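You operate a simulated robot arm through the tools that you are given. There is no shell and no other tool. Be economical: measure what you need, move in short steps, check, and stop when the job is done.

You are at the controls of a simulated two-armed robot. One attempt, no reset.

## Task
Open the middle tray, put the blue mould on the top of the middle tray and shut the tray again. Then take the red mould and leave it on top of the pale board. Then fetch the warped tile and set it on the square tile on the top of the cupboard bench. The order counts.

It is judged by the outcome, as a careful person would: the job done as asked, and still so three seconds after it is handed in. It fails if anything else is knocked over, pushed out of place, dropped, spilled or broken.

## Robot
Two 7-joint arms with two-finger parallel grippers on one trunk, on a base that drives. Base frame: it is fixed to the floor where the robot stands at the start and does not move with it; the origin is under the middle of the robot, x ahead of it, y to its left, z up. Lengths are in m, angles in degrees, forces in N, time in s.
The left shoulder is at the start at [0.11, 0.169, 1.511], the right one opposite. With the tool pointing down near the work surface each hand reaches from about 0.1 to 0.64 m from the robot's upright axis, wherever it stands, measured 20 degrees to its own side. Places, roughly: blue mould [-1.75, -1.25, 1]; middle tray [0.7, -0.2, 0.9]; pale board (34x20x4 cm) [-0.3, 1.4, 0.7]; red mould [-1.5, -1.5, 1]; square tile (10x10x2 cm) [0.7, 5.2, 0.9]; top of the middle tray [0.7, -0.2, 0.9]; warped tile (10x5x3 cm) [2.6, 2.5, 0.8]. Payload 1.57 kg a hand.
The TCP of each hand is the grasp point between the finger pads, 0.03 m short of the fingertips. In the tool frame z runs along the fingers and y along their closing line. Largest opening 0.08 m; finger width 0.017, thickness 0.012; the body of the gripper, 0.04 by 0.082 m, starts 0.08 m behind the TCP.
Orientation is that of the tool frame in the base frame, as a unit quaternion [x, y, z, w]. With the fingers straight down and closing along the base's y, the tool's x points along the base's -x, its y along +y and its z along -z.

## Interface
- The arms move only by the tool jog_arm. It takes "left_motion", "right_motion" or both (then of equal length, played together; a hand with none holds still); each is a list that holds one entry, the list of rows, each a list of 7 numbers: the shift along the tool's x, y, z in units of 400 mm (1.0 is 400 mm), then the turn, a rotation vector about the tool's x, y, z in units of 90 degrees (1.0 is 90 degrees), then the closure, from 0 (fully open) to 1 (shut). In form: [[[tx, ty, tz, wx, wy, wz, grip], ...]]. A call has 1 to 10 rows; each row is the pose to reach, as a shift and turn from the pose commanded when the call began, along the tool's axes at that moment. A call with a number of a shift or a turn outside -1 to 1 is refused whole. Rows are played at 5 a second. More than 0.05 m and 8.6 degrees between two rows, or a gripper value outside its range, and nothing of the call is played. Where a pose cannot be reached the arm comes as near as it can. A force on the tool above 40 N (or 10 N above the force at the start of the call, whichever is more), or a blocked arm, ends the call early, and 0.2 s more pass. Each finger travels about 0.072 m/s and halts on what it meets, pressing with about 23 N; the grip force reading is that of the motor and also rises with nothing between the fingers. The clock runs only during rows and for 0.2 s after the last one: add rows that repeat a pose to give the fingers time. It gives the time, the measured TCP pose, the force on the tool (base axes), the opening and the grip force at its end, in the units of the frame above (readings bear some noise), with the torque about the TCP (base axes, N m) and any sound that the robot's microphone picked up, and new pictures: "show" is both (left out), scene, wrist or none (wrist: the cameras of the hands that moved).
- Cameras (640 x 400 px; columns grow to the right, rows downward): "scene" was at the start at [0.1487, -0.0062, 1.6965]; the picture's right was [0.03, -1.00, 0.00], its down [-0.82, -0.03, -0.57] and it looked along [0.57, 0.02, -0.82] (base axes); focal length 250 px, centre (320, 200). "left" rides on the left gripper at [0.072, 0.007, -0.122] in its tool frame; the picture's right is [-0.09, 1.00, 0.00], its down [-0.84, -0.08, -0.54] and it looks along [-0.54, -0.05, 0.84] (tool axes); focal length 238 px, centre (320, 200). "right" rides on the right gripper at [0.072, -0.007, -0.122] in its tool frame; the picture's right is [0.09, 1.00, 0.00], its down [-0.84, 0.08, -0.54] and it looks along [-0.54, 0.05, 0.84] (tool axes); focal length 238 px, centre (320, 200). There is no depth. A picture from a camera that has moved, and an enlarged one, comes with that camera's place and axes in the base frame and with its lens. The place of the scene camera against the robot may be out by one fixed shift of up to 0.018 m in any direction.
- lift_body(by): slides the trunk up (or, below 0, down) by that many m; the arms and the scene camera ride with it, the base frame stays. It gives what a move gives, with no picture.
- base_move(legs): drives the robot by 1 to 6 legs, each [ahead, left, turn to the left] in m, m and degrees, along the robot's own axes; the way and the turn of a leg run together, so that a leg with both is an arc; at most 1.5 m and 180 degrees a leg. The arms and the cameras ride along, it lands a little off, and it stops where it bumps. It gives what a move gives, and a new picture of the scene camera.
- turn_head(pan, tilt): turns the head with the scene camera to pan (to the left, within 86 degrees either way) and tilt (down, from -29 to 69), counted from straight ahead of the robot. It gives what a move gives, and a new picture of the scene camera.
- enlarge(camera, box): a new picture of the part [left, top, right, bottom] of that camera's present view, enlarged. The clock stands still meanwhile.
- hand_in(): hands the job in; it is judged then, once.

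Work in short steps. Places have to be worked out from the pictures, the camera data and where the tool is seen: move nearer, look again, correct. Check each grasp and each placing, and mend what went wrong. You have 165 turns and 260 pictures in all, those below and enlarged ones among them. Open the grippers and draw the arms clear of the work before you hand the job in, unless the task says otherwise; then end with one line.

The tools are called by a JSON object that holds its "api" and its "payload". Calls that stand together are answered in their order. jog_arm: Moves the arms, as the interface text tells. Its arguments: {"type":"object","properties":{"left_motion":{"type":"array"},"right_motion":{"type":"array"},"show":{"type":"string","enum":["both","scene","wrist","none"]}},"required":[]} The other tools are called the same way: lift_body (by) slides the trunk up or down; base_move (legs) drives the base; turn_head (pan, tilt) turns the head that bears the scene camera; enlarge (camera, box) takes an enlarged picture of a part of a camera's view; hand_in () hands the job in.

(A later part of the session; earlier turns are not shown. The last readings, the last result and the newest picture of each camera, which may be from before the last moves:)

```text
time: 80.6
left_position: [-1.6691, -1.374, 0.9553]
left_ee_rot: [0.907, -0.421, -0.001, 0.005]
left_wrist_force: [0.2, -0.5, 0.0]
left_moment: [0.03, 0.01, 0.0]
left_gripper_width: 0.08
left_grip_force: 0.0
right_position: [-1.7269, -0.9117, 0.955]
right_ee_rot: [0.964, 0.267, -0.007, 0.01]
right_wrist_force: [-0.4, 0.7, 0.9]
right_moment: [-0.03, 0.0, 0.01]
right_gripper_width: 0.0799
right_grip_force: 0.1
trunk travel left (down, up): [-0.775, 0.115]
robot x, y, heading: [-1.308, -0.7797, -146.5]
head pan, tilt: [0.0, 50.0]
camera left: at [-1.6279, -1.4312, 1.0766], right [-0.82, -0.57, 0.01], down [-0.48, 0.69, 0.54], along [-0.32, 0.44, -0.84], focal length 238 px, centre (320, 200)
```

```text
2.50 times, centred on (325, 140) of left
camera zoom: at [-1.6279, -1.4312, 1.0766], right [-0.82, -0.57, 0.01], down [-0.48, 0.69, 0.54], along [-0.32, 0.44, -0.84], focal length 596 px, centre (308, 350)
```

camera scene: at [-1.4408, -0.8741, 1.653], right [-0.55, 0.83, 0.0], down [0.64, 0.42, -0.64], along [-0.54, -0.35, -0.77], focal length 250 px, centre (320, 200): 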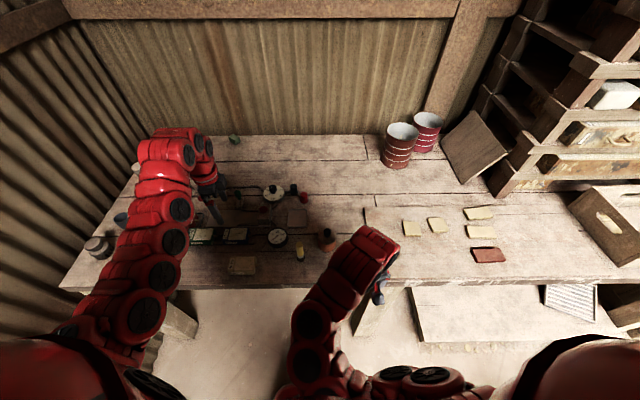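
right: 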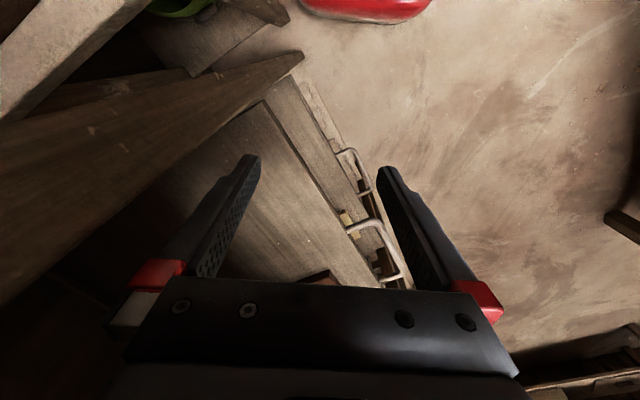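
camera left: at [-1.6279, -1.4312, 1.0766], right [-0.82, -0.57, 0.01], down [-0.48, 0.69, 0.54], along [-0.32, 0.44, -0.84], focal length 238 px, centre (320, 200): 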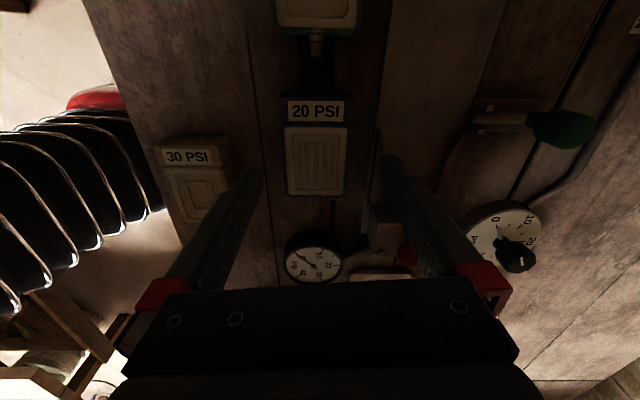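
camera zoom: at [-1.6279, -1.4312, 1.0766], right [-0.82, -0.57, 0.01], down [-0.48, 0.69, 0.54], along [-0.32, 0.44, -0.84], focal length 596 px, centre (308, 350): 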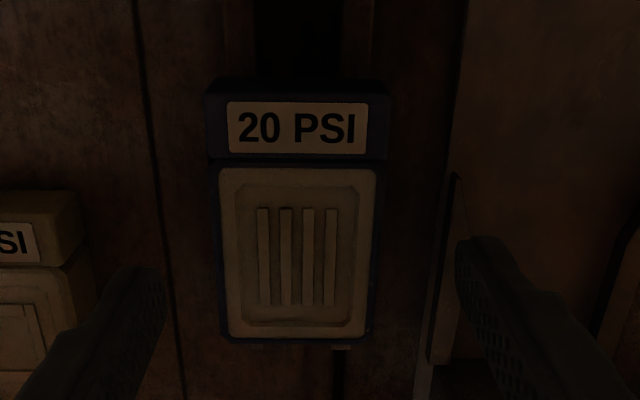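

Box top ≈5×6 cm. I narrow the opening to 6 cm, correct by a few mm and descend so tips go ~1.8 cm below the top.

{"api": "jog_arm", "payload": {"left_motion": [[[-0.018, -0.009, 0, 0, 0, 0, 0.25], [-0.018, -0.009, 0, 0, 0, 0, 0.25], [-0.018, -0.009, 0.05, 0, 0, 0, 0.25], [-0.018, -0.009, 0.08, 0, 0, 0, 0.25], [-0.018, -0.009, 0.11, 0, 0, 0, 0.25], [-0.018, -0.009, 0.11, 0, 0, 0, 0.25]]], "show": "wrist"}}

{"api": "enlarge", "payload": {"camera": "left", "box": [220, 100, 420, 260]}}

```text
time: 82.0
left_position: [-1.6711, -1.3673, 0.9106]
left_ee_rot: [0.907, -0.42, -0.002, 0.004]
left_wrist_force: [-0.2, -0.1, -0.7]
left_moment: [0.02, 0.02, 0.02]
left_gripper_width: 0.0599
left_grip_force: 0.0
right_position: [-1.727, -0.9126, 0.9542]
right_ee_rot: [0.964, 0.267, -0.008, 0.01]
right_wrist_force: [0.5, 0.4, 0.1]
right_moment: [-0.01, -0.01, -0.01]
right_gripper_width: 0.0799
right_grip_force: 0.1
trunk travel left (down, up): [-0.775, 0.115]
robot x, y, heading: [-1.301, -0.7796, -146.4]
head pan, tilt: [0.0, 50.0]
camera left: at [-1.6298, -1.4256, 1.0325], right [-0.82, -0.57, 0.01], down [-0.48, 0.69, 0.54], along [-0.32, 0.44, -0.84], focal length 238 px, centre (320, 200)
```

left: 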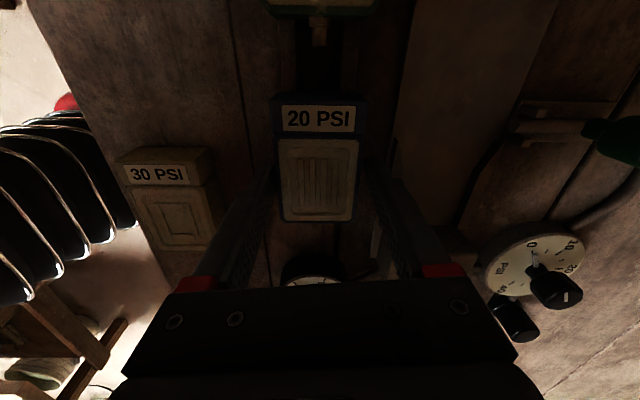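

```text
2.50 times, centred on (320, 180) of left
camera zoom: at [-1.6298, -1.4256, 1.0325], right [-0.82, -0.57, 0.01], down [-0.48, 0.69, 0.54], along [-0.32, 0.44, -0.84], focal length 596 px, centre (320, 250)
```

zoom: 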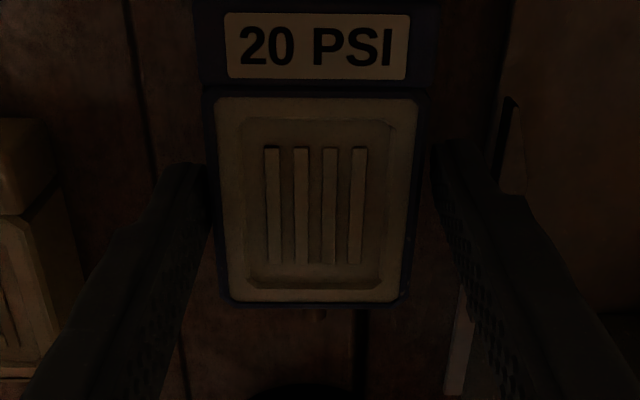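

The box sits between the fingers. I go 4 mm lower and close.

{"api": "jog_arm", "payload": {"left_motion": [[[0, -0.002, 0.01, 0, 0, 0, 0.25], [0, -0.002, 0.01, 0, 0, 0, 0.45], [0, -0.002, 0.01, 0, 0, 0, 0.7], [0, -0.002, 0.01, 0, 0, 0, 1], [0, -0.002, 0.01, 0, 0, 0, 1], [0, -0.002, 0.01, 0, 0, 0, 1]]], "show": "none"}}

{"api": "jog_arm", "payload": {"left_motion": [[[0, 0, -0.04, 0, 0, 0, 1], [0, 0, -0.1, 0, 0, 0, 1], [0, 0, -0.2, 0, 0, 0, 1], [0, 0, -0.25, 0, 0, 0, 1]]], "show": "both"}}

```text
time: 83.4
left_position: [-1.6701, -1.3659, 0.9074]
left_ee_rot: [0.907, -0.42, -0.001, 0.004]
left_wrist_force: [-0.9, -1.4, 2.3]
left_moment: [0.03, -0.03, -0.03]
left_gripper_width: 0.0552
left_grip_force: 23.7
right_position: [-1.7271, -0.9126, 0.9538]
right_ee_rot: [0.964, 0.267, -0.007, 0.01]
right_wrist_force: [-0.1, -0.6, 0.3]
right_moment: [0.0, -0.03, -0.01]
right_gripper_width: 0.0802
right_grip_force: 0.1
trunk travel left (down, up): [-0.775, 0.115]
robot x, y, heading: [-1.3061, -0.7808, -146.7]
head pan, tilt: [0.0, 50.0]
```

```text
time: 84.4
left_position: [-1.6693, -1.3663, 1.0064]
left_ee_rot: [0.908, -0.419, -0.002, 0.005]
left_wrist_force: [-0.6, -0.1, 0.5]
left_moment: [-0.03, 0.0, 0.01]
left_gripper_width: 0.0
left_grip_force: 20.9
right_position: [-1.7272, -0.9128, 0.956]
right_ee_rot: [0.963, 0.268, -0.006, 0.011]
right_wrist_force: [-0.1, -0.1, -1.0]
right_moment: [0.04, -0.03, 0.01]
right_gripper_width: 0.08
right_grip_force: 0.0
trunk travel left (down, up): [-0.775, 0.115]
robot x, y, heading: [-1.3056, -0.7817, -146.3]
head pan, tilt: [0.0, 50.0]
camera scene: at [-1.4403, -0.8735, 1.653], right [-0.55, 0.83, 0.0], down [0.64, 0.42, -0.64], along [-0.54, -0.35, -0.77], focal length 250 px, centre (320, 200)
camera left: at [-1.629, -1.4239, 1.1291], right [-0.82, -0.58, 0.01], down [-0.48, 0.69, 0.54], along [-0.32, 0.44, -0.84], focal length 238 px, centre (320, 200)
```

scene: 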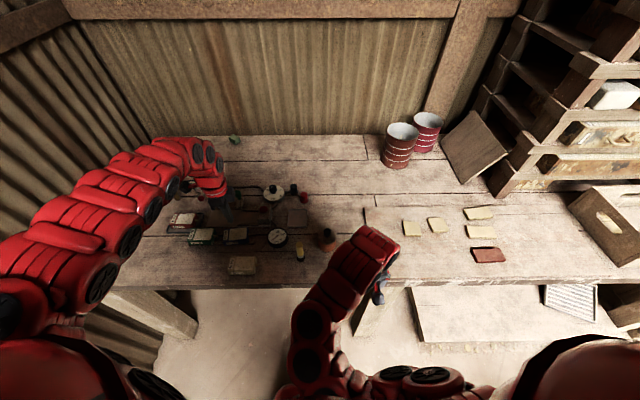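
left: 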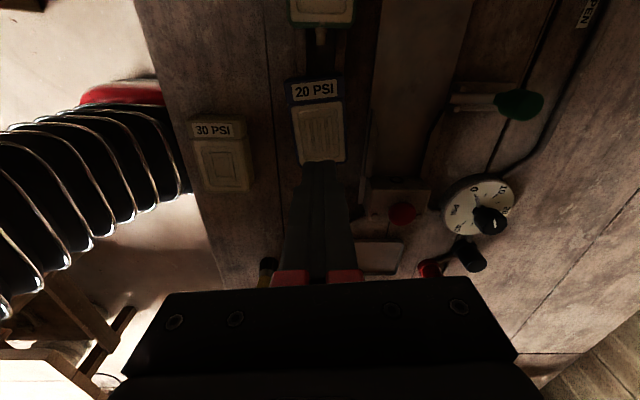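

The grip was too shallow (top is really ≈0.89) and it slipped, leaving the block nearly in place. I reopen and look again.

{"api": "jog_arm", "payload": {"left_motion": [[[0, 0, 0, 0, 0, 0, 0.5], [0, 0, 0, 0, 0, 0, 0.1], [0, 0, 0, 0, 0, 0, 0.1], [0, 0, 0, 0, 0, 0, 0.1], [0, 0, 0, 0, 0, 0, 0.1], [0, 0, 0, 0, 0, 0, 0.1]]], "show": "none"}}

{"api": "enlarge", "payload": {"camera": "left", "box": [220, 40, 430, 200]}}

{"api": "enlarge", "payload": {"camera": "scene", "box": [150, 170, 310, 280]}}

```text
time: 85.8
left_position: [-1.6709, -1.3667, 1.0065]
left_ee_rot: [0.907, -0.421, -0.002, 0.003]
left_wrist_force: [0.0, -0.6, 0.3]
left_moment: [-0.02, -0.03, 0.01]
left_gripper_width: 0.0718
left_grip_force: 0.0
right_position: [-1.7279, -0.9125, 0.9543]
right_ee_rot: [0.964, 0.267, -0.008, 0.011]
right_wrist_force: [-0.1, -0.7, -0.4]
right_moment: [0.0, -0.05, -0.04]
right_gripper_width: 0.0801
right_grip_force: 0.1
trunk travel left (down, up): [-0.775, 0.115]
robot x, y, heading: [-1.3054, -0.778, -146.8]
head pan, tilt: [0.0, 50.0]
```

```text
2.50 times, centred on (325, 120) of left
camera zoom: at [-1.6298, -1.4241, 1.1284], right [-0.82, -0.57, 0.01], down [-0.48, 0.69, 0.54], along [-0.32, 0.44, -0.84], focal length 596 px, centre (308, 400)
```

zoom: 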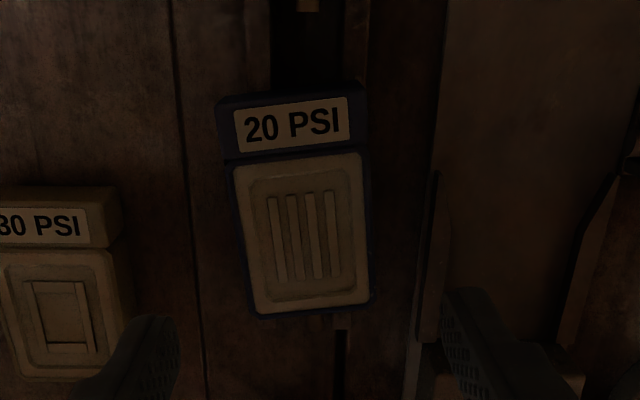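

```text
3.64 times, centred on (230, 225) of scene
camera zoom: at [-1.4408, -0.8741, 1.653], right [-0.55, 0.83, 0.0], down [0.64, 0.42, -0.64], along [-0.54, -0.35, -0.77], focal length 907 px, centre (647, 109)
```

zoom: 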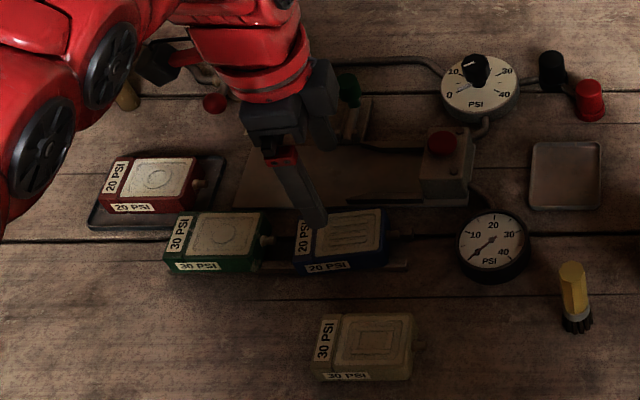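

The full block is ~8×5.5 cm, centre ≈(-1.665,-1.372), turned ~6.5°. I correct yaw and position, and go deeper (TCP 0.893).

{"api": "jog_arm", "payload": {"left_motion": [[[0.019, -0.002, 0, 0, 0, -0.072, 0.175], [0.019, -0.002, 0.1, 0, 0, -0.072, 0.175], [0.019, -0.002, 0.18, 0, 0, -0.072, 0.175], [0.019, -0.002, 0.22, 0, 0, -0.072, 0.175], [0.019, -0.002, 0.22, 0, 0, -0.072, 0.175]]], "show": "none"}}

{"api": "enlarge", "payload": {"camera": "left", "box": [200, 80, 440, 260]}}

```text
time: 87.0
left_position: [-1.665, -1.3709, 0.915]
left_ee_rot: [0.93, -0.368, -0.002, 0.003]
left_wrist_force: [1.0, 0.3, 0.3]
left_moment: [-0.03, 0.04, 0.02]
left_gripper_width: 0.0662
left_grip_force: 0.1
right_position: [-1.7281, -0.9116, 0.9547]
right_ee_rot: [0.964, 0.267, -0.007, 0.011]
right_wrist_force: [0.6, -0.8, 0.5]
right_moment: [0.0, -0.01, 0.01]
right_gripper_width: 0.0797
right_grip_force: 0.0
trunk travel left (down, up): [-0.775, 0.115]
robot x, y, heading: [-1.3041, -0.7786, -146.5]
head pan, tilt: [0.0, 50.0]
```

```text
2.22 times, centred on (320, 170) of left
camera zoom: at [-1.6176, -1.4241, 1.0375], right [-0.75, -0.66, 0.01], down [-0.55, 0.63, 0.54], along [-0.36, 0.4, -0.84], focal length 530 px, centre (320, 267)
```

zoom: 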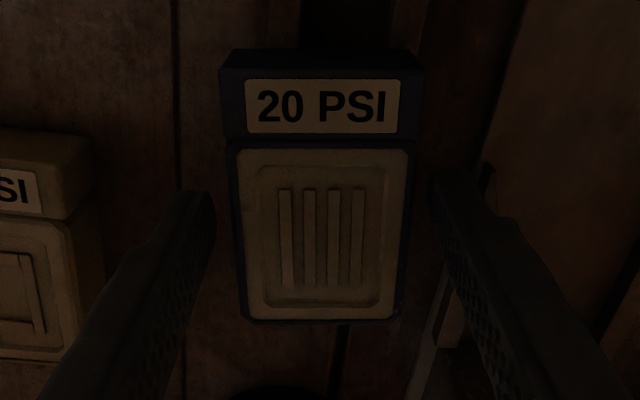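

Aligned. I go down to TCP ≈0.89 and close.

{"api": "jog_arm", "payload": {"left_motion": [[[0, 0, 0.03, 0, 0, 0, 0.175], [0, 0, 0.045, 0, 0, 0, 0.175], [0, 0, 0.0625, 0, 0, 0, 0.175], [0, 0, 0.0625, 0, 0, 0, 0.5], [0, 0, 0.0625, 0, 0, 0, 0.8], [0, 0, 0.0625, 0, 0, 0, 1], [0, 0, 0.0625, 0, 0, 0, 1], [0, 0, 0.0625, 0, 0, 0, 1]]], "show": "none"}}

{"api": "enlarge", "payload": {"camera": "left", "box": [200, 80, 440, 260]}}

```text
time: 88.8
left_position: [-1.6648, -1.3726, 0.8929]
left_ee_rot: [0.93, -0.368, -0.002, 0.004]
left_wrist_force: [-0.1, 0.3, -0.4]
left_moment: [0.04, -0.06, -0.07]
left_gripper_width: 0.0554
left_grip_force: 23.0
right_position: [-1.7279, -0.9128, 0.9546]
right_ee_rot: [0.964, 0.267, -0.007, 0.01]
right_wrist_force: [-0.7, 0.7, 0.1]
right_moment: [0.02, 0.02, 0.02]
right_gripper_width: 0.0797
right_grip_force: 0.0
trunk travel left (down, up): [-0.775, 0.115]
robot x, y, heading: [-1.3087, -0.7787, -146.9]
head pan, tilt: [0.0, 50.0]
```

```text
2.22 times, centred on (320, 170) of left
camera zoom: at [-1.6167, -1.4247, 1.0147], right [-0.75, -0.66, 0.01], down [-0.55, 0.63, 0.54], along [-0.37, 0.4, -0.84], focal length 530 px, centre (320, 267)
```

zoom: 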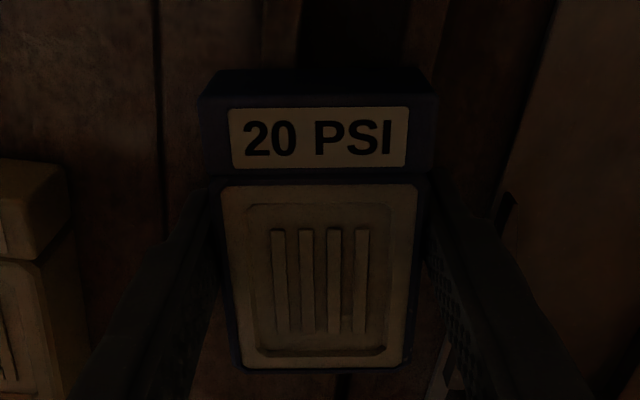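

Gripped at 55 mm. Lift slowly and verify.

{"api": "jog_arm", "payload": {"left_motion": [[[0, 0, -0.02, 0, 0, 0, 1], [0, 0, -0.05, 0, 0, 0, 1], [0, 0, -0.1, 0, 0, 0, 1], [0, 0, -0.15, 0, 0, 0, 1]]], "show": "wrist"}}

```text
time: 89.8
left_position: [-1.6617, -1.3717, 0.9524]
left_ee_rot: [0.93, -0.368, -0.003, 0.004]
left_wrist_force: [0.3, 0.6, -2.2]
left_moment: [0.01, 0.02, -0.01]
left_gripper_width: 0.0543
left_grip_force: 23.2
right_position: [-1.7261, -0.9116, 0.9529]
right_ee_rot: [0.963, 0.268, -0.008, 0.011]
right_wrist_force: [0.5, 0.3, 0.3]
right_moment: [0.01, -0.02, 0.02]
right_gripper_width: 0.0799
right_grip_force: 0.0
trunk travel left (down, up): [-0.775, 0.115]
robot x, y, heading: [-1.3078, -0.7777, -146.6]
head pan, tilt: [0.0, 50.0]
camera left: at [-1.6142, -1.425, 1.0742], right [-0.75, -0.66, 0.01], down [-0.55, 0.63, 0.54], along [-0.37, 0.4, -0.84], focal length 238 px, centre (320, 200)
```

left: 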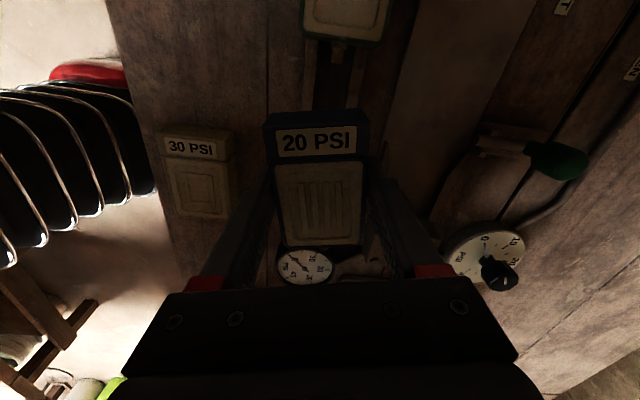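

It's lifted; the width shrank 1 mm, so I check whether it is slipping while raising a little more.

{"api": "jog_arm", "payload": {"left_motion": [[[0, 0, -0.03, 0, 0, 0, 1], [0, 0, -0.06, 0, 0, 0, 1], [0, 0, -0.06, 0, 0, 0, 1], [0, 0, -0.06, 0, 0, 0, 1], [0, 0, -0.06, 0, 0, 0, 1]]], "show": "wrist"}}

```text
time: 91.0
left_position: [-1.6653, -1.3729, 0.975]
left_ee_rot: [0.93, -0.368, -0.001, 0.004]
left_wrist_force: [0.7, 0.5, -3.5]
left_moment: [0.0, 0.02, 0.01]
left_gripper_width: 0.0541
left_grip_force: 23.1
right_position: [-1.7279, -0.9132, 0.9549]
right_ee_rot: [0.964, 0.267, -0.007, 0.011]
right_wrist_force: [-0.1, 0.1, 0.0]
right_moment: [0.0, -0.02, -0.04]
right_gripper_width: 0.0802
right_grip_force: 0.0
trunk travel left (down, up): [-0.775, 0.115]
robot x, y, heading: [-1.3066, -0.7809, -146.5]
head pan, tilt: [0.0, 50.0]
camera left: at [-1.6172, -1.4255, 1.0972], right [-0.75, -0.66, 0.01], down [-0.55, 0.63, 0.54], along [-0.36, 0.4, -0.84], focal length 238 px, centre (320, 200)
```

left: 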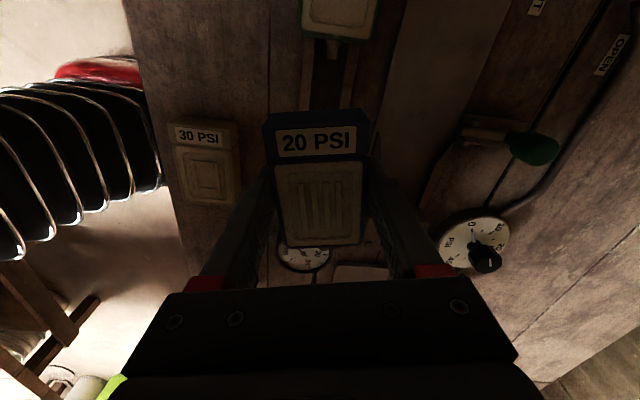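

Stable in the grip. I raise the trunk a bit, then back away from the table.

{"api": "lift_body", "payload": {"by": 0.1}}

{"api": "base_move", "payload": {"legs": [[-0.5, 0, 0]]}}

{"api": "enlarge", "payload": {"camera": "left", "box": [0, 0, 640, 400]}}

```text
time: 92.3
left_position: [-1.6646, -1.3719, 1.0752]
left_ee_rot: [0.93, -0.367, -0.002, 0.004]
left_wrist_force: [0.4, -0.6, -3.0]
left_moment: [-0.02, 0.02, 0.01]
left_gripper_width: 0.0544
left_grip_force: 22.5
right_position: [-1.7267, -0.9131, 1.0547]
right_ee_rot: [0.963, 0.267, -0.007, 0.01]
right_wrist_force: [-0.6, 0.8, -0.7]
right_moment: [-0.01, 0.01, 0.01]
right_gripper_width: 0.0799
right_grip_force: 0.2
trunk travel left (down, up): [-0.875, 0.015]
robot x, y, heading: [-1.308, -0.7776, -146.5]
head pan, tilt: [0.0, 50.0]
```

```text
time: 95.3
left_position: [-1.2469, -1.0947, 1.0751]
left_ee_rot: [0.929, -0.37, -0.002, 0.004]
left_wrist_force: [-0.4, -0.8, -2.3]
left_moment: [-0.02, -0.02, -0.01]
left_gripper_width: 0.0541
left_grip_force: 23.0
right_position: [-1.308, -0.6343, 1.0537]
right_ee_rot: [0.964, 0.265, -0.007, 0.01]
right_wrist_force: [0.5, 0.4, -0.1]
right_moment: [-0.03, 0.01, -0.02]
right_gripper_width: 0.08
right_grip_force: 0.0
trunk travel left (down, up): [-0.875, 0.015]
robot x, y, heading: [-0.8864, -0.5038, -146.8]
head pan, tilt: [0.0, 50.0]
camera scene: at [-1.0212, -0.598, 1.7528], right [-0.55, 0.84, 0.0], down [0.64, 0.42, -0.64], along [-0.54, -0.35, -0.77], focal length 250 px, centre (320, 200)
```

scene: 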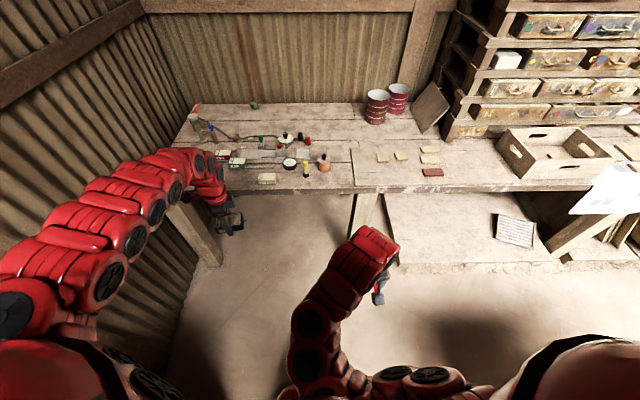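

```text
1.00 times, centred on (320, 200) of left (not enlarged: the box is as wide or as high as the picture)
camera zoom: at [-1.1997, -1.1479, 1.1969], right [-0.75, -0.66, 0.01], down [-0.55, 0.63, 0.54], along [-0.36, 0.4, -0.84], focal length 238 px, centre (320, 200)
```

zoom: 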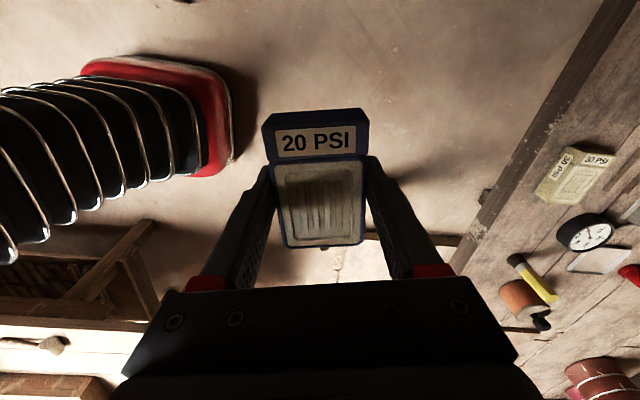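

Blue mould firmly held. I move right into the mid-aisle, then back, then turn left to face the bench.

{"api": "base_move", "payload": {"legs": [[0, -0.25, 0], [-0.5, 0, 1]]}}

{"api": "base_move", "payload": {"legs": [[0, 0, 45], [0, 0, 45]]}}

```text
time: 99.7
left_position: [-0.9591, -0.6105, 1.0749]
left_ee_rot: [0.929, -0.369, -0.002, 0.005]
left_wrist_force: [0.0, 0.7, -3.5]
left_moment: [-0.05, -0.02, 0.02]
left_gripper_width: 0.054
left_grip_force: 22.8
right_position: [-1.0212, -0.1511, 1.0542]
right_ee_rot: [0.964, 0.267, -0.006, 0.01]
right_wrist_force: [0.3, -0.6, -0.1]
right_moment: [-0.01, -0.02, 0.01]
right_gripper_width: 0.0799
right_grip_force: 0.1
trunk travel left (down, up): [-0.875, 0.015]
robot x, y, heading: [-0.5986, -0.0164, -146.8]
head pan, tilt: [0.0, 50.0]
camera scene: at [-0.7351, -0.1131, 1.7528], right [-0.55, 0.84, 0.0], down [0.64, 0.42, -0.64], along [-0.54, -0.35, -0.77], focal length 250 px, centre (320, 200)
```

scene: 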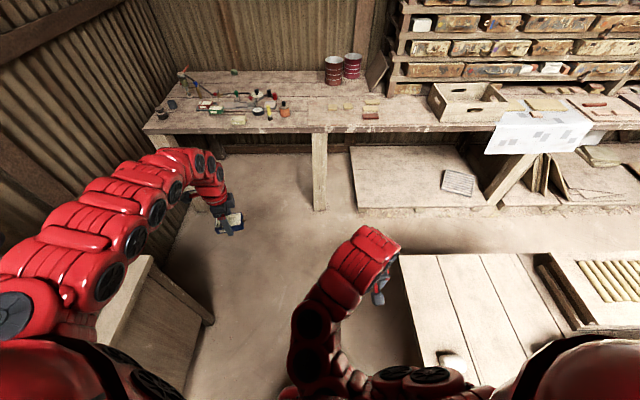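

```text
time: 104.2
left_position: [-0.001, -0.3694, 1.0756]
left_ee_rot: [0.915, 0.403, 0.001, 0.004]
left_wrist_force: [0.1, 0.2, -2.6]
left_moment: [-0.04, -0.04, 0.03]
left_gripper_width: 0.0541
left_grip_force: 23.3
right_position: [-0.4595, -0.4373, 1.053]
right_ee_rot: [0.487, 0.873, 0.001, 0.012]
right_wrist_force: [-0.4, 0.0, 1.2]
right_moment: [-0.02, 0.02, 0.03]
right_gripper_width: 0.0802
right_grip_force: 0.0
trunk travel left (down, up): [-0.875, 0.015]
robot x, y, heading: [-0.5999, -0.0193, -56.1]
head pan, tilt: [0.0, 50.0]
camera scene: at [-0.5141, -0.1562, 1.7529], right [-0.83, -0.56, 0.0], down [-0.43, 0.63, -0.64], along [0.36, -0.53, -0.77], focal length 250 px, centre (320, 200)
```

scene: 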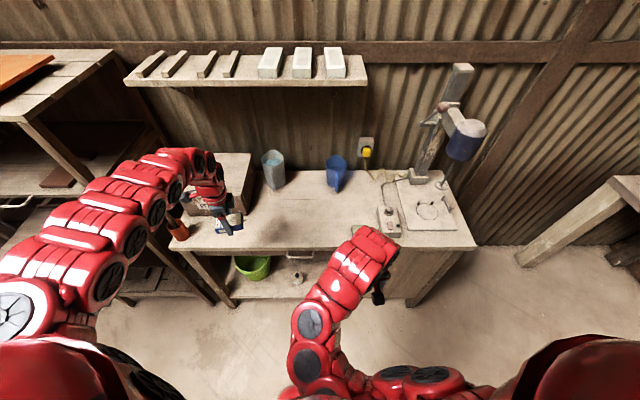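

Turned. The hand is close to the plaster bench line, so I back off 0.1 m, then slide left toward the tray.

{"api": "base_move", "payload": {"legs": [[-0.12, 0, 0], [0, 0.35, 0]]}}

{"api": "turn_head", "payload": {"pan": 30, "tilt": 45}}

```text
time: 107.4
left_position: [0.2269, -0.0631, 1.0753]
left_ee_rot: [0.914, 0.406, 0.002, 0.004]
left_wrist_force: [0.0, -0.7, -2.6]
left_moment: [-0.02, 0.0, -0.02]
left_gripper_width: 0.0538
left_grip_force: 23.0
right_position: [-0.2307, -0.1364, 1.0541]
right_ee_rot: [0.482, 0.876, 0.002, 0.011]
right_wrist_force: [0.2, -0.1, -0.5]
right_moment: [-0.02, 0.0, 0.02]
right_gripper_width: 0.08
right_grip_force: 0.1
trunk travel left (down, up): [-0.875, 0.015]
robot x, y, heading: [-0.375, 0.2867, -55.1]
head pan, tilt: [0.0, 50.0]
camera scene: at [-0.2886, 0.1442, 1.7529], right [-0.82, -0.57, 0.0], down [-0.44, 0.63, -0.64], along [0.37, -0.53, -0.77], focal length 250 px, centre (320, 200)
```

scene: 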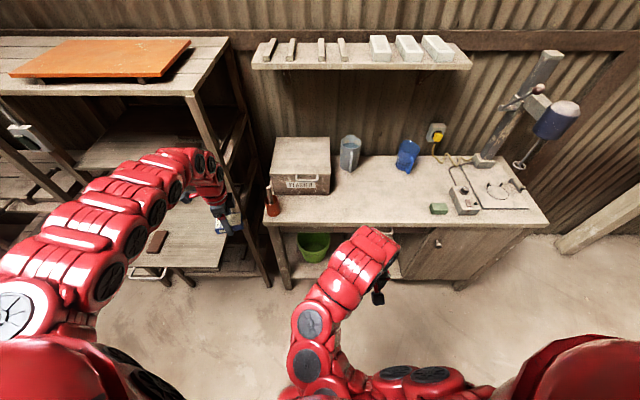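

```text
time: 108.3
left_position: [0.2272, -0.0632, 1.0768]
left_ee_rot: [0.913, 0.407, 0.002, 0.004]
left_wrist_force: [0.2, 0.7, -2.8]
left_moment: [0.0, 0.04, 0.01]
left_gripper_width: 0.0538
left_grip_force: 22.3
right_position: [-0.2302, -0.1358, 1.0545]
right_ee_rot: [0.482, 0.876, 0.002, 0.012]
right_wrist_force: [0.2, -0.5, 0.1]
right_moment: [-0.03, 0.0, -0.02]
right_gripper_width: 0.0802
right_grip_force: 0.0
trunk travel left (down, up): [-0.875, 0.015]
robot x, y, heading: [-0.3751, 0.2825, -55.2]
head pan, tilt: [30.0, 45.0]
camera scene: at [-0.2582, 0.1729, 1.7598], right [-0.43, -0.9, 0.0], down [-0.64, 0.3, -0.71], along [0.64, -0.3, -0.71], focal length 250 px, centre (320, 200)
```

scene: 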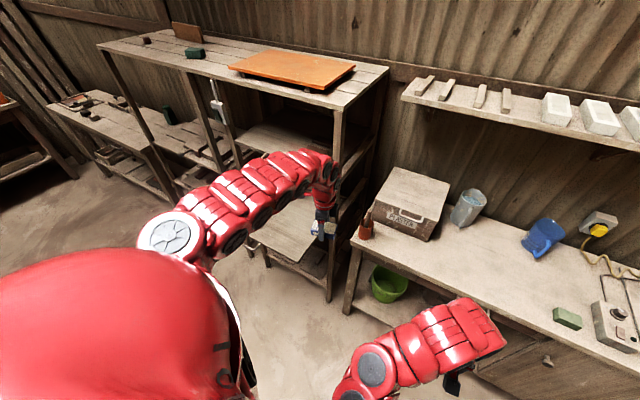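

The hand is about 0.21 m right of the intended spot on the tray's free right side. I slide left and look with the wrist camera.

{"api": "base_move", "payload": {"legs": [[0, 0.2, -0.5]]}}

{"api": "enlarge", "payload": {"camera": "left", "box": [0, 0, 640, 400]}}

```text
time: 109.9
left_position: [0.3879, 0.0407, 1.0757]
left_ee_rot: [0.916, 0.402, 0.002, 0.005]
left_wrist_force: [0.1, -0.7, -2.4]
left_moment: [0.02, -0.04, 0.0]
left_gripper_width: 0.0537
left_grip_force: 23.0
right_position: [-0.0712, -0.025, 1.0541]
right_ee_rot: [0.488, 0.873, 0.002, 0.012]
right_wrist_force: [-1.2, -0.1, -0.2]
right_moment: [-0.02, -0.02, 0.0]
right_gripper_width: 0.0801
right_grip_force: 0.2
trunk travel left (down, up): [-0.875, 0.015]
robot x, y, heading: [-0.2084, 0.3992, -56.0]
head pan, tilt: [30.0, 45.0]
camera scene: at [-0.0952, 0.2839, 1.7599], right [-0.44, -0.9, 0.0], down [-0.63, 0.31, -0.71], along [0.64, -0.31, -0.71], focal length 250 px, centre (320, 200)
```

scene: 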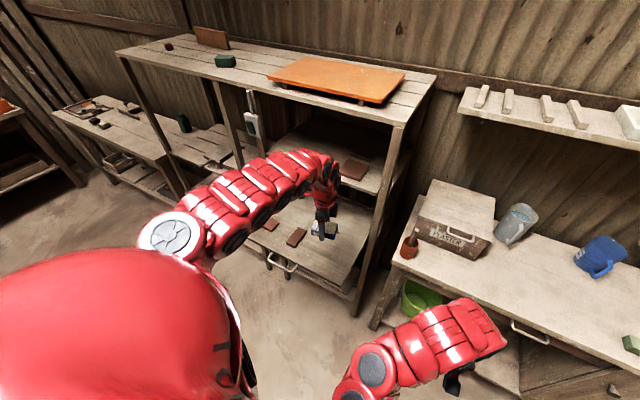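

```text
1.00 times, centred on (320, 200) of left (not enlarged: the box is as wide or as high as the picture)
camera zoom: at [0.4392, 0.0911, 1.1978], right [0.67, -0.74, 0.01], down [-0.63, -0.56, 0.54], along [-0.4, -0.37, -0.84], focal length 238 px, centre (320, 200)
```

zoom: 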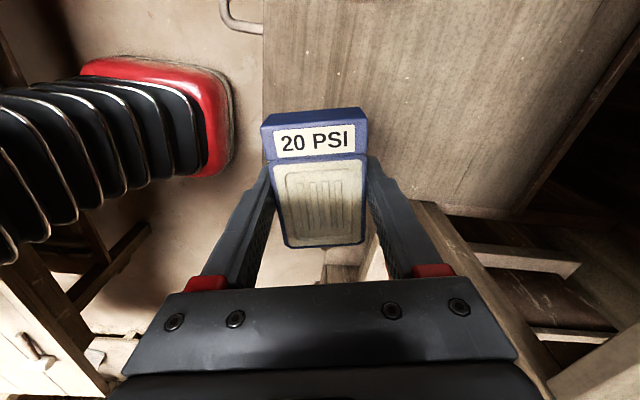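

The mould is above the free right-front area of the tray (≈7 cm from the front edge, ≈12 cm from the right edge). I lower it near the surface.

{"api": "jog_arm", "payload": {"left_motion": [[[0, 0, 0.1, 0, 0, 0, 1], [0, 0, 0.2, 0, 0, 0, 1], [0, 0, 0.28, 0, 0, 0, 1], [0, 0, 0.335, 0, 0, 0, 1], [0, 0, 0.335, 0, 0, 0, 1]]]}}

```text
time: 111.1
left_position: [0.3892, 0.0413, 0.9425]
left_ee_rot: [0.916, 0.401, 0.002, 0.005]
left_wrist_force: [0.5, -0.3, -2.5]
left_moment: [0.03, -0.02, 0.02]
left_gripper_width: 0.0539
left_grip_force: 23.5
right_position: [-0.0717, -0.0244, 1.0538]
right_ee_rot: [0.488, 0.873, 0.001, 0.012]
right_wrist_force: [0.4, 0.5, 0.0]
right_moment: [-0.03, 0.0, 0.02]
right_gripper_width: 0.0801
right_grip_force: 0.1
trunk travel left (down, up): [-0.875, 0.015]
robot x, y, heading: [-0.209, 0.3964, -56.0]
head pan, tilt: [30.0, 45.0]
camera scene: at [-0.0932, 0.2852, 1.7599], right [-0.44, -0.9, 0.0], down [-0.64, 0.31, -0.71], along [0.63, -0.31, -0.71], focal length 250 px, centre (320, 200)
camera left: at [0.4419, 0.0912, 1.0637], right [0.67, -0.74, 0.01], down [-0.63, -0.56, 0.54], along [-0.4, -0.37, -0.84], focal length 238 px, centre (320, 200)
```

scene: 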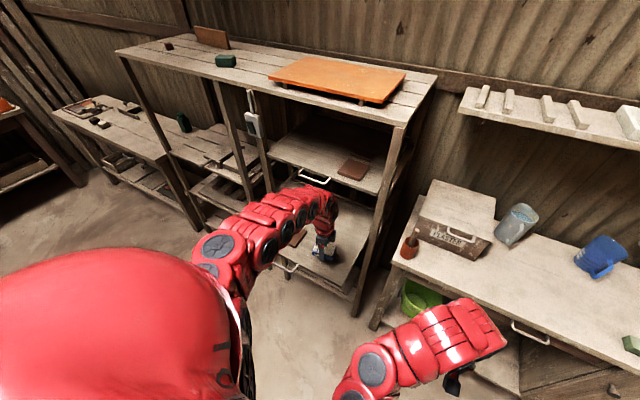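
left: 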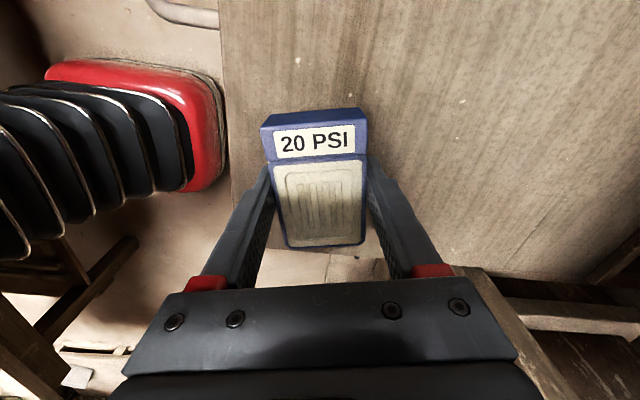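

Still well inside the tray. I lower in small steps until contact shows.

{"api": "jog_arm", "payload": {"left_motion": [[[0, 0, 0.015, 0, 0, 0, 1], [0, 0, 0.03, 0, 0, 0, 1], [0, 0, 0.04, 0, 0, 0, 1]]], "show": "none"}}

{"api": "jog_arm", "payload": {"left_motion": [[[0, 0, 0.005, 0, 0, 0, 1], [0, 0, 0.01, 0, 0, 0, 1], [0, 0, 0.015, 0, 0, 0, 1]]], "show": "wrist"}}

```text
time: 111.9
left_position: [0.3891, 0.0422, 0.9256]
left_ee_rot: [0.916, 0.401, 0.001, 0.004]
left_wrist_force: [-0.3, -0.7, -2.6]
left_moment: [-0.02, -0.02, 0.02]
left_gripper_width: 0.0539
left_grip_force: 22.3
right_position: [-0.0704, -0.024, 1.0539]
right_ee_rot: [0.489, 0.872, 0.001, 0.012]
right_wrist_force: [0.3, -0.4, 0.2]
right_moment: [0.0, 0.02, 0.0]
right_gripper_width: 0.0797
right_grip_force: 0.1
trunk travel left (down, up): [-0.875, 0.015]
robot x, y, heading: [-0.2112, 0.3991, -56.1]
head pan, tilt: [30.0, 45.0]
```

```text
time: 112.7
left_position: [0.39, 0.0433, 0.9191]
left_ee_rot: [0.916, 0.401, 0.001, 0.005]
left_wrist_force: [-0.1, 0.3, -2.2]
left_moment: [0.04, -0.05, 0.03]
left_gripper_width: 0.0539
left_grip_force: 22.9
right_position: [-0.0702, -0.025, 1.0542]
right_ee_rot: [0.488, 0.873, 0.002, 0.012]
right_wrist_force: [0.0, -0.3, -0.1]
right_moment: [0.03, 0.01, -0.01]
right_gripper_width: 0.0798
right_grip_force: 0.1
trunk travel left (down, up): [-0.875, 0.015]
robot x, y, heading: [-0.2063, 0.3928, -56.4]
head pan, tilt: [30.0, 45.0]
camera left: at [0.4418, 0.0915, 1.0403], right [0.67, -0.74, 0.01], down [-0.63, -0.56, 0.54], along [-0.4, -0.37, -0.84], focal length 238 px, centre (320, 200)
```

left: 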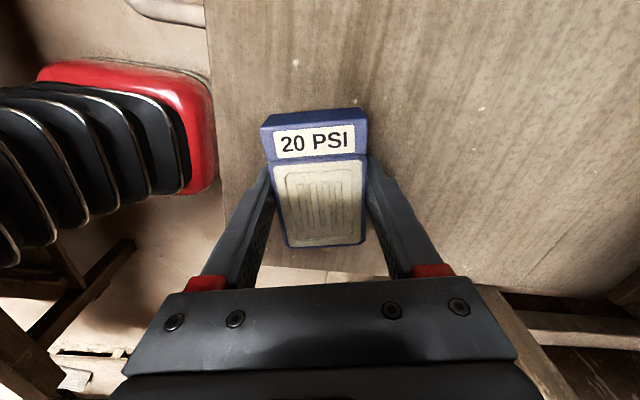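

Not touching yet (force still ≈ the block's weight). I keep lowering in small steps.

{"api": "jog_arm", "payload": {"left_motion": [[[0, 0, 0.01, 0, 0, 0, 1], [0, 0, 0.015, 0, 0, 0, 1], [0, 0, 0.02, 0, 0, 0, 1], [0, 0, 0.025, 0, 0, 0, 1]]], "show": "none"}}

{"api": "jog_arm", "payload": {"left_motion": [[[0, 0, 0.005, 0, 0, 0, 1], [0, 0, 0.01, 0, 0, 0, 1], [0, 0, 0.015, 0, 0, 0, 1]]], "show": "none"}}

```text
time: 113.7
left_position: [0.3903, 0.0414, 0.91]
left_ee_rot: [0.916, 0.402, 0.003, 0.005]
left_wrist_force: [1.6, -0.3, 1.0]
left_moment: [0.07, 0.07, 0.01]
left_gripper_width: 0.0538
left_grip_force: 22.6
right_position: [-0.0711, -0.0248, 1.054]
right_ee_rot: [0.489, 0.872, 0.002, 0.012]
right_wrist_force: [0.2, 0.1, 0.2]
right_moment: [-0.02, 0.0, 0.0]
right_gripper_width: 0.0799
right_grip_force: 0.1
trunk travel left (down, up): [-0.875, 0.015]
robot x, y, heading: [-0.2075, 0.397, -55.9]
head pan, tilt: [30.0, 45.0]
```

```text
time: 114.5
left_position: [0.3917, 0.0386, 0.9114]
left_ee_rot: [0.916, 0.401, 0.006, 0.01]
left_wrist_force: [-3.7, -0.8, 28.1]
left_moment: [0.74, 0.96, 0.18]
left_gripper_width: 0.0538
left_grip_force: 22.4
right_position: [-0.0732, -0.0234, 1.0553]
right_ee_rot: [0.488, 0.873, 0.002, 0.013]
right_wrist_force: [-0.9, 0.1, 0.1]
right_moment: [0.02, 0.03, 0.03]
right_gripper_width: 0.0799
right_grip_force: 0.1
trunk travel left (down, up): [-0.875, 0.015]
robot x, y, heading: [-0.2115, 0.3987, -56.2]
head pan, tilt: [30.0, 45.0]
stopped in row 3 (left hand): the force on the tool passed its limit at 44 N (the readings are from after the stop); the commanded pose is now the measured one
```

Contact (28 N). I ease up 2 mm and open partially.

{"api": "jog_arm", "payload": {"left_motion": [[[0, 0, -0.005, 0, 0, 0, 1], [0, 0, -0.005, 0, 0, 0, 0.25], [0, 0, -0.005, 0, 0, 0, 0.12], [0, 0, -0.005, 0, 0, 0, 0.12], [0, 0, -0.005, 0, 0, 0, 0.12]]], "show": "wrist"}}

```text
time: 115.7
left_position: [0.3919, 0.0422, 0.9101]
left_ee_rot: [0.916, 0.401, 0.004, 0.009]
left_wrist_force: [5.5, 1.5, 25.5]
left_moment: [0.77, 0.67, -0.16]
left_gripper_width: 0.0677
left_grip_force: 0.0
right_position: [-0.0712, -0.0232, 1.0559]
right_ee_rot: [0.489, 0.872, 0.003, 0.014]
right_wrist_force: [0.9, -0.8, 0.0]
right_moment: [0.0, -0.02, 0.01]
right_gripper_width: 0.0799
right_grip_force: 0.2
trunk travel left (down, up): [-0.875, 0.015]
robot x, y, heading: [-0.2054, 0.3946, -56.0]
head pan, tilt: [30.0, 45.0]
camera left: at [0.4423, 0.0916, 1.0328], right [0.67, -0.74, 0.02], down [-0.63, -0.56, 0.54], along [-0.39, -0.37, -0.84], focal length 238 px, centre (320, 200)
```

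left: 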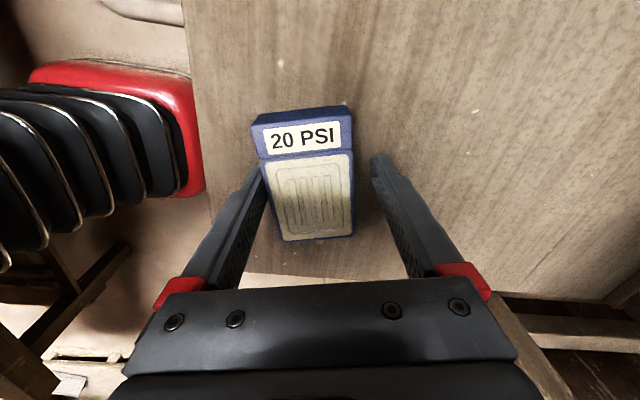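

Released; the mould rests flat on the tray. I rise straight up.

{"api": "jog_arm", "payload": {"left_motion": [[[0, -0.01, -0.02, 0, 0, 0, 0.0], [0, -0.01, -0.06, 0, 0, 0, 0], [0, -0.01, -0.16, 0, 0, 0, 0], [0, 0, -0.26, 0, 0, 0, 0], [0, 0, -0.36, 0, 0, 0, 0], [0, 0, -0.4, 0, 0, 0, 0]]]}}

```text
time: 117.1
left_position: [0.3914, 0.0417, 1.0679]
left_ee_rot: [0.917, 0.4, 0.003, 0.006]
left_wrist_force: [-0.8, 0.3, 0.1]
left_moment: [0.03, -0.02, 0.03]
left_gripper_width: 0.08
left_grip_force: 0.0
right_position: [-0.0704, -0.0245, 1.0544]
right_ee_rot: [0.488, 0.873, 0.001, 0.012]
right_wrist_force: [0.2, 0.7, 0.7]
right_moment: [-0.03, -0.02, 0.0]
right_gripper_width: 0.08
right_grip_force: 0.0
trunk travel left (down, up): [-0.875, 0.015]
robot x, y, heading: [-0.2078, 0.3943, -56.2]
head pan, tilt: [30.0, 45.0]
camera scene: at [-0.0932, 0.2862, 1.7599], right [-0.44, -0.9, 0.0], down [-0.64, 0.31, -0.71], along [0.63, -0.31, -0.71], focal length 250 px, centre (320, 200)
camera left: at [0.4421, 0.0913, 1.19], right [0.67, -0.74, 0.02], down [-0.63, -0.56, 0.54], along [-0.39, -0.37, -0.84], focal length 238 px, centre (320, 200)
```

scene: 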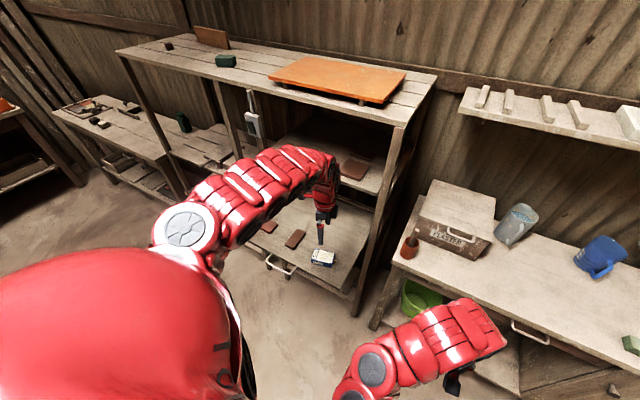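
left: 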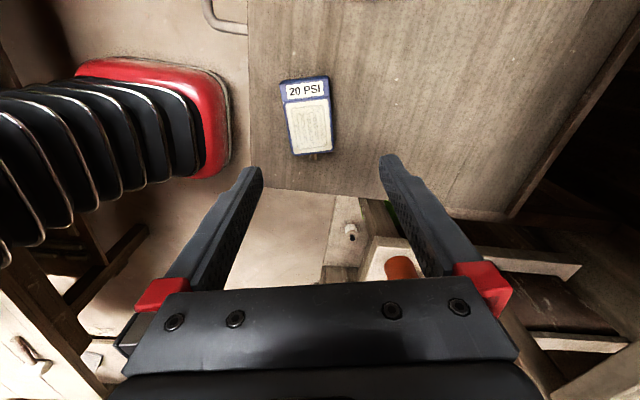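

Blue mould sits on the tray. To shut it I'll push the handle with the hand pointing forward: first retreat the hand, fix yaw and begin tilting forward (closed fingers).

{"api": "jog_arm", "payload": {"left_motion": [[[0, -0.1, 0, 0, 0, 0.07, 0.3], [0, -0.2, 0, 0, 0, 0.145, 0.6], [0, -0.3, 0, 0, 0, 0.145, 1], [0, -0.4, 0, 0, 0, 0.145, 1], [0, -0.4, 0, 0, 0, 0.145, 1]]], "show": "scene"}}

```text
time: 118.3
left_position: [0.3521, 0.0794, 0.9977]
left_ee_rot: [0.956, 0.294, 0.004, 0.007]
left_wrist_force: [-0.1, 0.8, 0.1]
left_moment: [0.0, 0.02, -0.05]
left_gripper_width: 0.0
left_grip_force: 21.4
left hand out of reach, approached as far as the arm can: row 1, 2, 3, 4, 5
right_position: [-0.0701, -0.0239, 1.055]
right_ee_rot: [0.489, 0.872, 0.001, 0.011]
right_wrist_force: [-0.3, -0.3, 0.0]
right_moment: [0.04, -0.02, -0.03]
right_gripper_width: 0.0799
right_grip_force: 0.1
trunk travel left (down, up): [-0.875, 0.015]
robot x, y, heading: [-0.2084, 0.3968, -56.1]
head pan, tilt: [30.0, 45.0]
camera scene: at [-0.0934, 0.2848, 1.7598], right [-0.44, -0.9, 0.0], down [-0.64, 0.31, -0.71], along [0.64, -0.31, -0.71], focal length 250 px, centre (320, 200)
```

scene: 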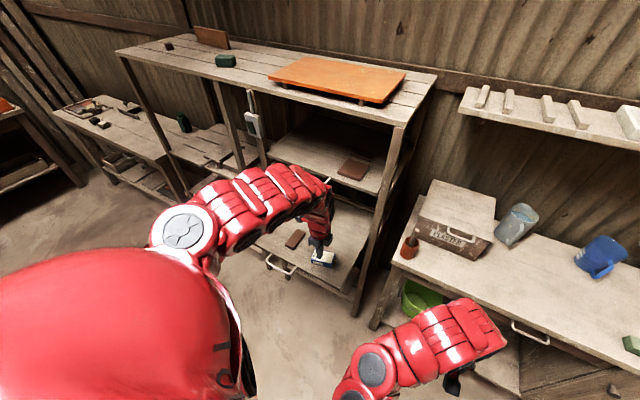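

The arm can't fold that near at this height. I instead slide right off the tray, lower the hand beside it, then come back in front of the handle.

{"api": "base_move", "payload": {"legs": [[0, -0.34, 0]]}}

{"api": "jog_arm", "payload": {"left_motion": [[[0, 0, 0.1, 0, 0, 0, 1], [0, 0, 0.2, 0, 0, 0, 1], [0, 0, 0.28, 0, 0, 0, 1], [0, 0, 0.28, 0, 0, 0, 1]]], "show": "scene"}}

```text
time: 120.5
left_position: [0.0652, -0.114, 0.999]
left_ee_rot: [0.956, 0.293, 0.004, 0.008]
left_wrist_force: [0.3, 0.1, -0.1]
left_moment: [0.01, -0.02, -0.01]
left_gripper_width: 0.0
left_grip_force: 21.2
right_position: [-0.3571, -0.2172, 1.0552]
right_ee_rot: [0.489, 0.872, 0.002, 0.011]
right_wrist_force: [0.3, 0.8, 0.7]
right_moment: [0.01, 0.03, 0.01]
right_gripper_width: 0.0801
right_grip_force: 0.1
trunk travel left (down, up): [-0.875, 0.015]
robot x, y, heading: [-0.4951, 0.2018, -56.2]
head pan, tilt: [30.0, 45.0]
camera scene: at [-0.3794, 0.0931, 1.7598], right [-0.44, -0.9, 0.0], down [-0.64, 0.31, -0.71], along [0.63, -0.31, -0.71], focal length 250 px, centre (320, 200)
```

scene: 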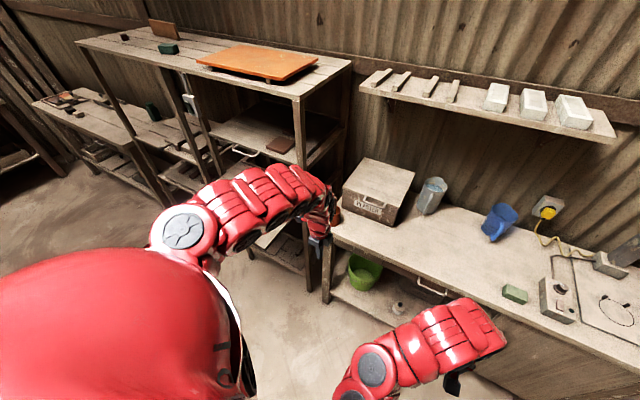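

```text
time: 121.5
left_position: [0.0653, -0.1161, 0.8862]
left_ee_rot: [0.956, 0.292, 0.004, 0.006]
left_wrist_force: [-0.6, 0.4, -0.9]
left_moment: [0.01, 0.01, 0.02]
left_gripper_width: 0.0
left_grip_force: 21.1
right_position: [-0.3582, -0.2166, 1.0546]
right_ee_rot: [0.49, 0.872, 0.002, 0.012]
right_wrist_force: [-0.3, -0.4, 0.3]
right_moment: [0.0, 0.04, 0.01]
right_gripper_width: 0.0799
right_grip_force: 0.1
trunk travel left (down, up): [-0.875, 0.015]
robot x, y, heading: [-0.4936, 0.205, -56.1]
head pan, tilt: [30.0, 45.0]
camera scene: at [-0.3799, 0.0928, 1.7599], right [-0.44, -0.9, 0.0], down [-0.63, 0.31, -0.71], along [0.63, -0.31, -0.71], focal length 250 px, centre (320, 200)
```

scene: 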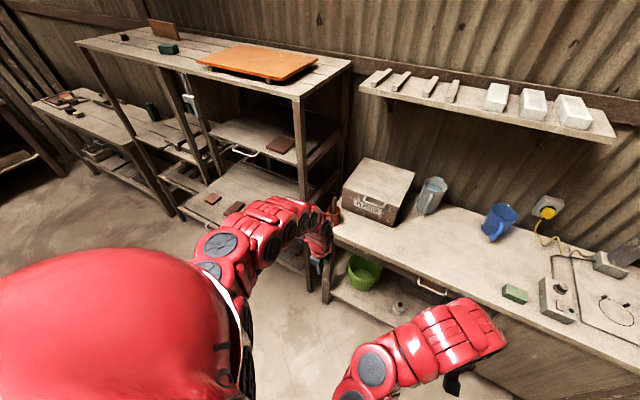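

Now I retreat the hand 9 cm toward me and tilt it ~30° so the fingers lead the wrist.

{"api": "jog_arm", "payload": {"left_motion": [[[0, -0.08, 0, 0, 0, 0, 1], [0, -0.16, 0, 0, 0, 0, 1], [0, -0.225, 0, 0, 0, 0, 1], [0, -0.225, 0, -0.09, 0, 0, 1], [0, -0.225, 0, -0.18, 0, 0, 1], [0, -0.225, 0, -0.27, 0, 0, 1], [0, -0.225, 0, -0.36, 0, 0, 1], [0, -0.225, 0, -0.36, 0, 0, 1]]], "show": "scene"}}

```text
time: 123.3
left_position: [0.049, -0.0618, 0.8362]
left_ee_rot: [0.916, 0.282, 0.085, 0.272]
left_wrist_force: [-0.5, -0.3, -0.6]
left_moment: [0.06, 0.04, -0.03]
left_gripper_width: 0.0001
left_grip_force: 21.6
left hand out of reach, approached as far as the arm can: row 3, 4, 5, 6, 7, 8
right_position: [-0.3594, -0.2196, 1.0546]
right_ee_rot: [0.491, 0.871, 0.003, 0.012]
right_wrist_force: [0.0, 0.2, 0.3]
right_moment: [0.02, -0.03, 0.01]
right_gripper_width: 0.0799
right_grip_force: 0.0
trunk travel left (down, up): [-0.875, 0.015]
robot x, y, heading: [-0.4973, 0.202, -56.0]
head pan, tilt: [30.0, 45.0]
camera scene: at [-0.3809, 0.0881, 1.7597], right [-0.44, -0.9, 0.0], down [-0.63, 0.31, -0.71], along [0.63, -0.31, -0.71], focal length 250 px, centre (320, 200)
```

scene: 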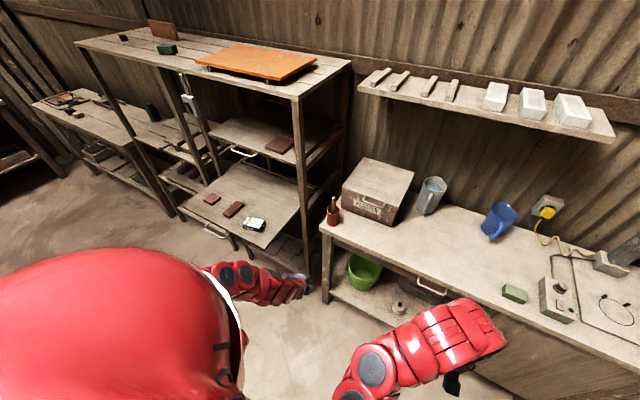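

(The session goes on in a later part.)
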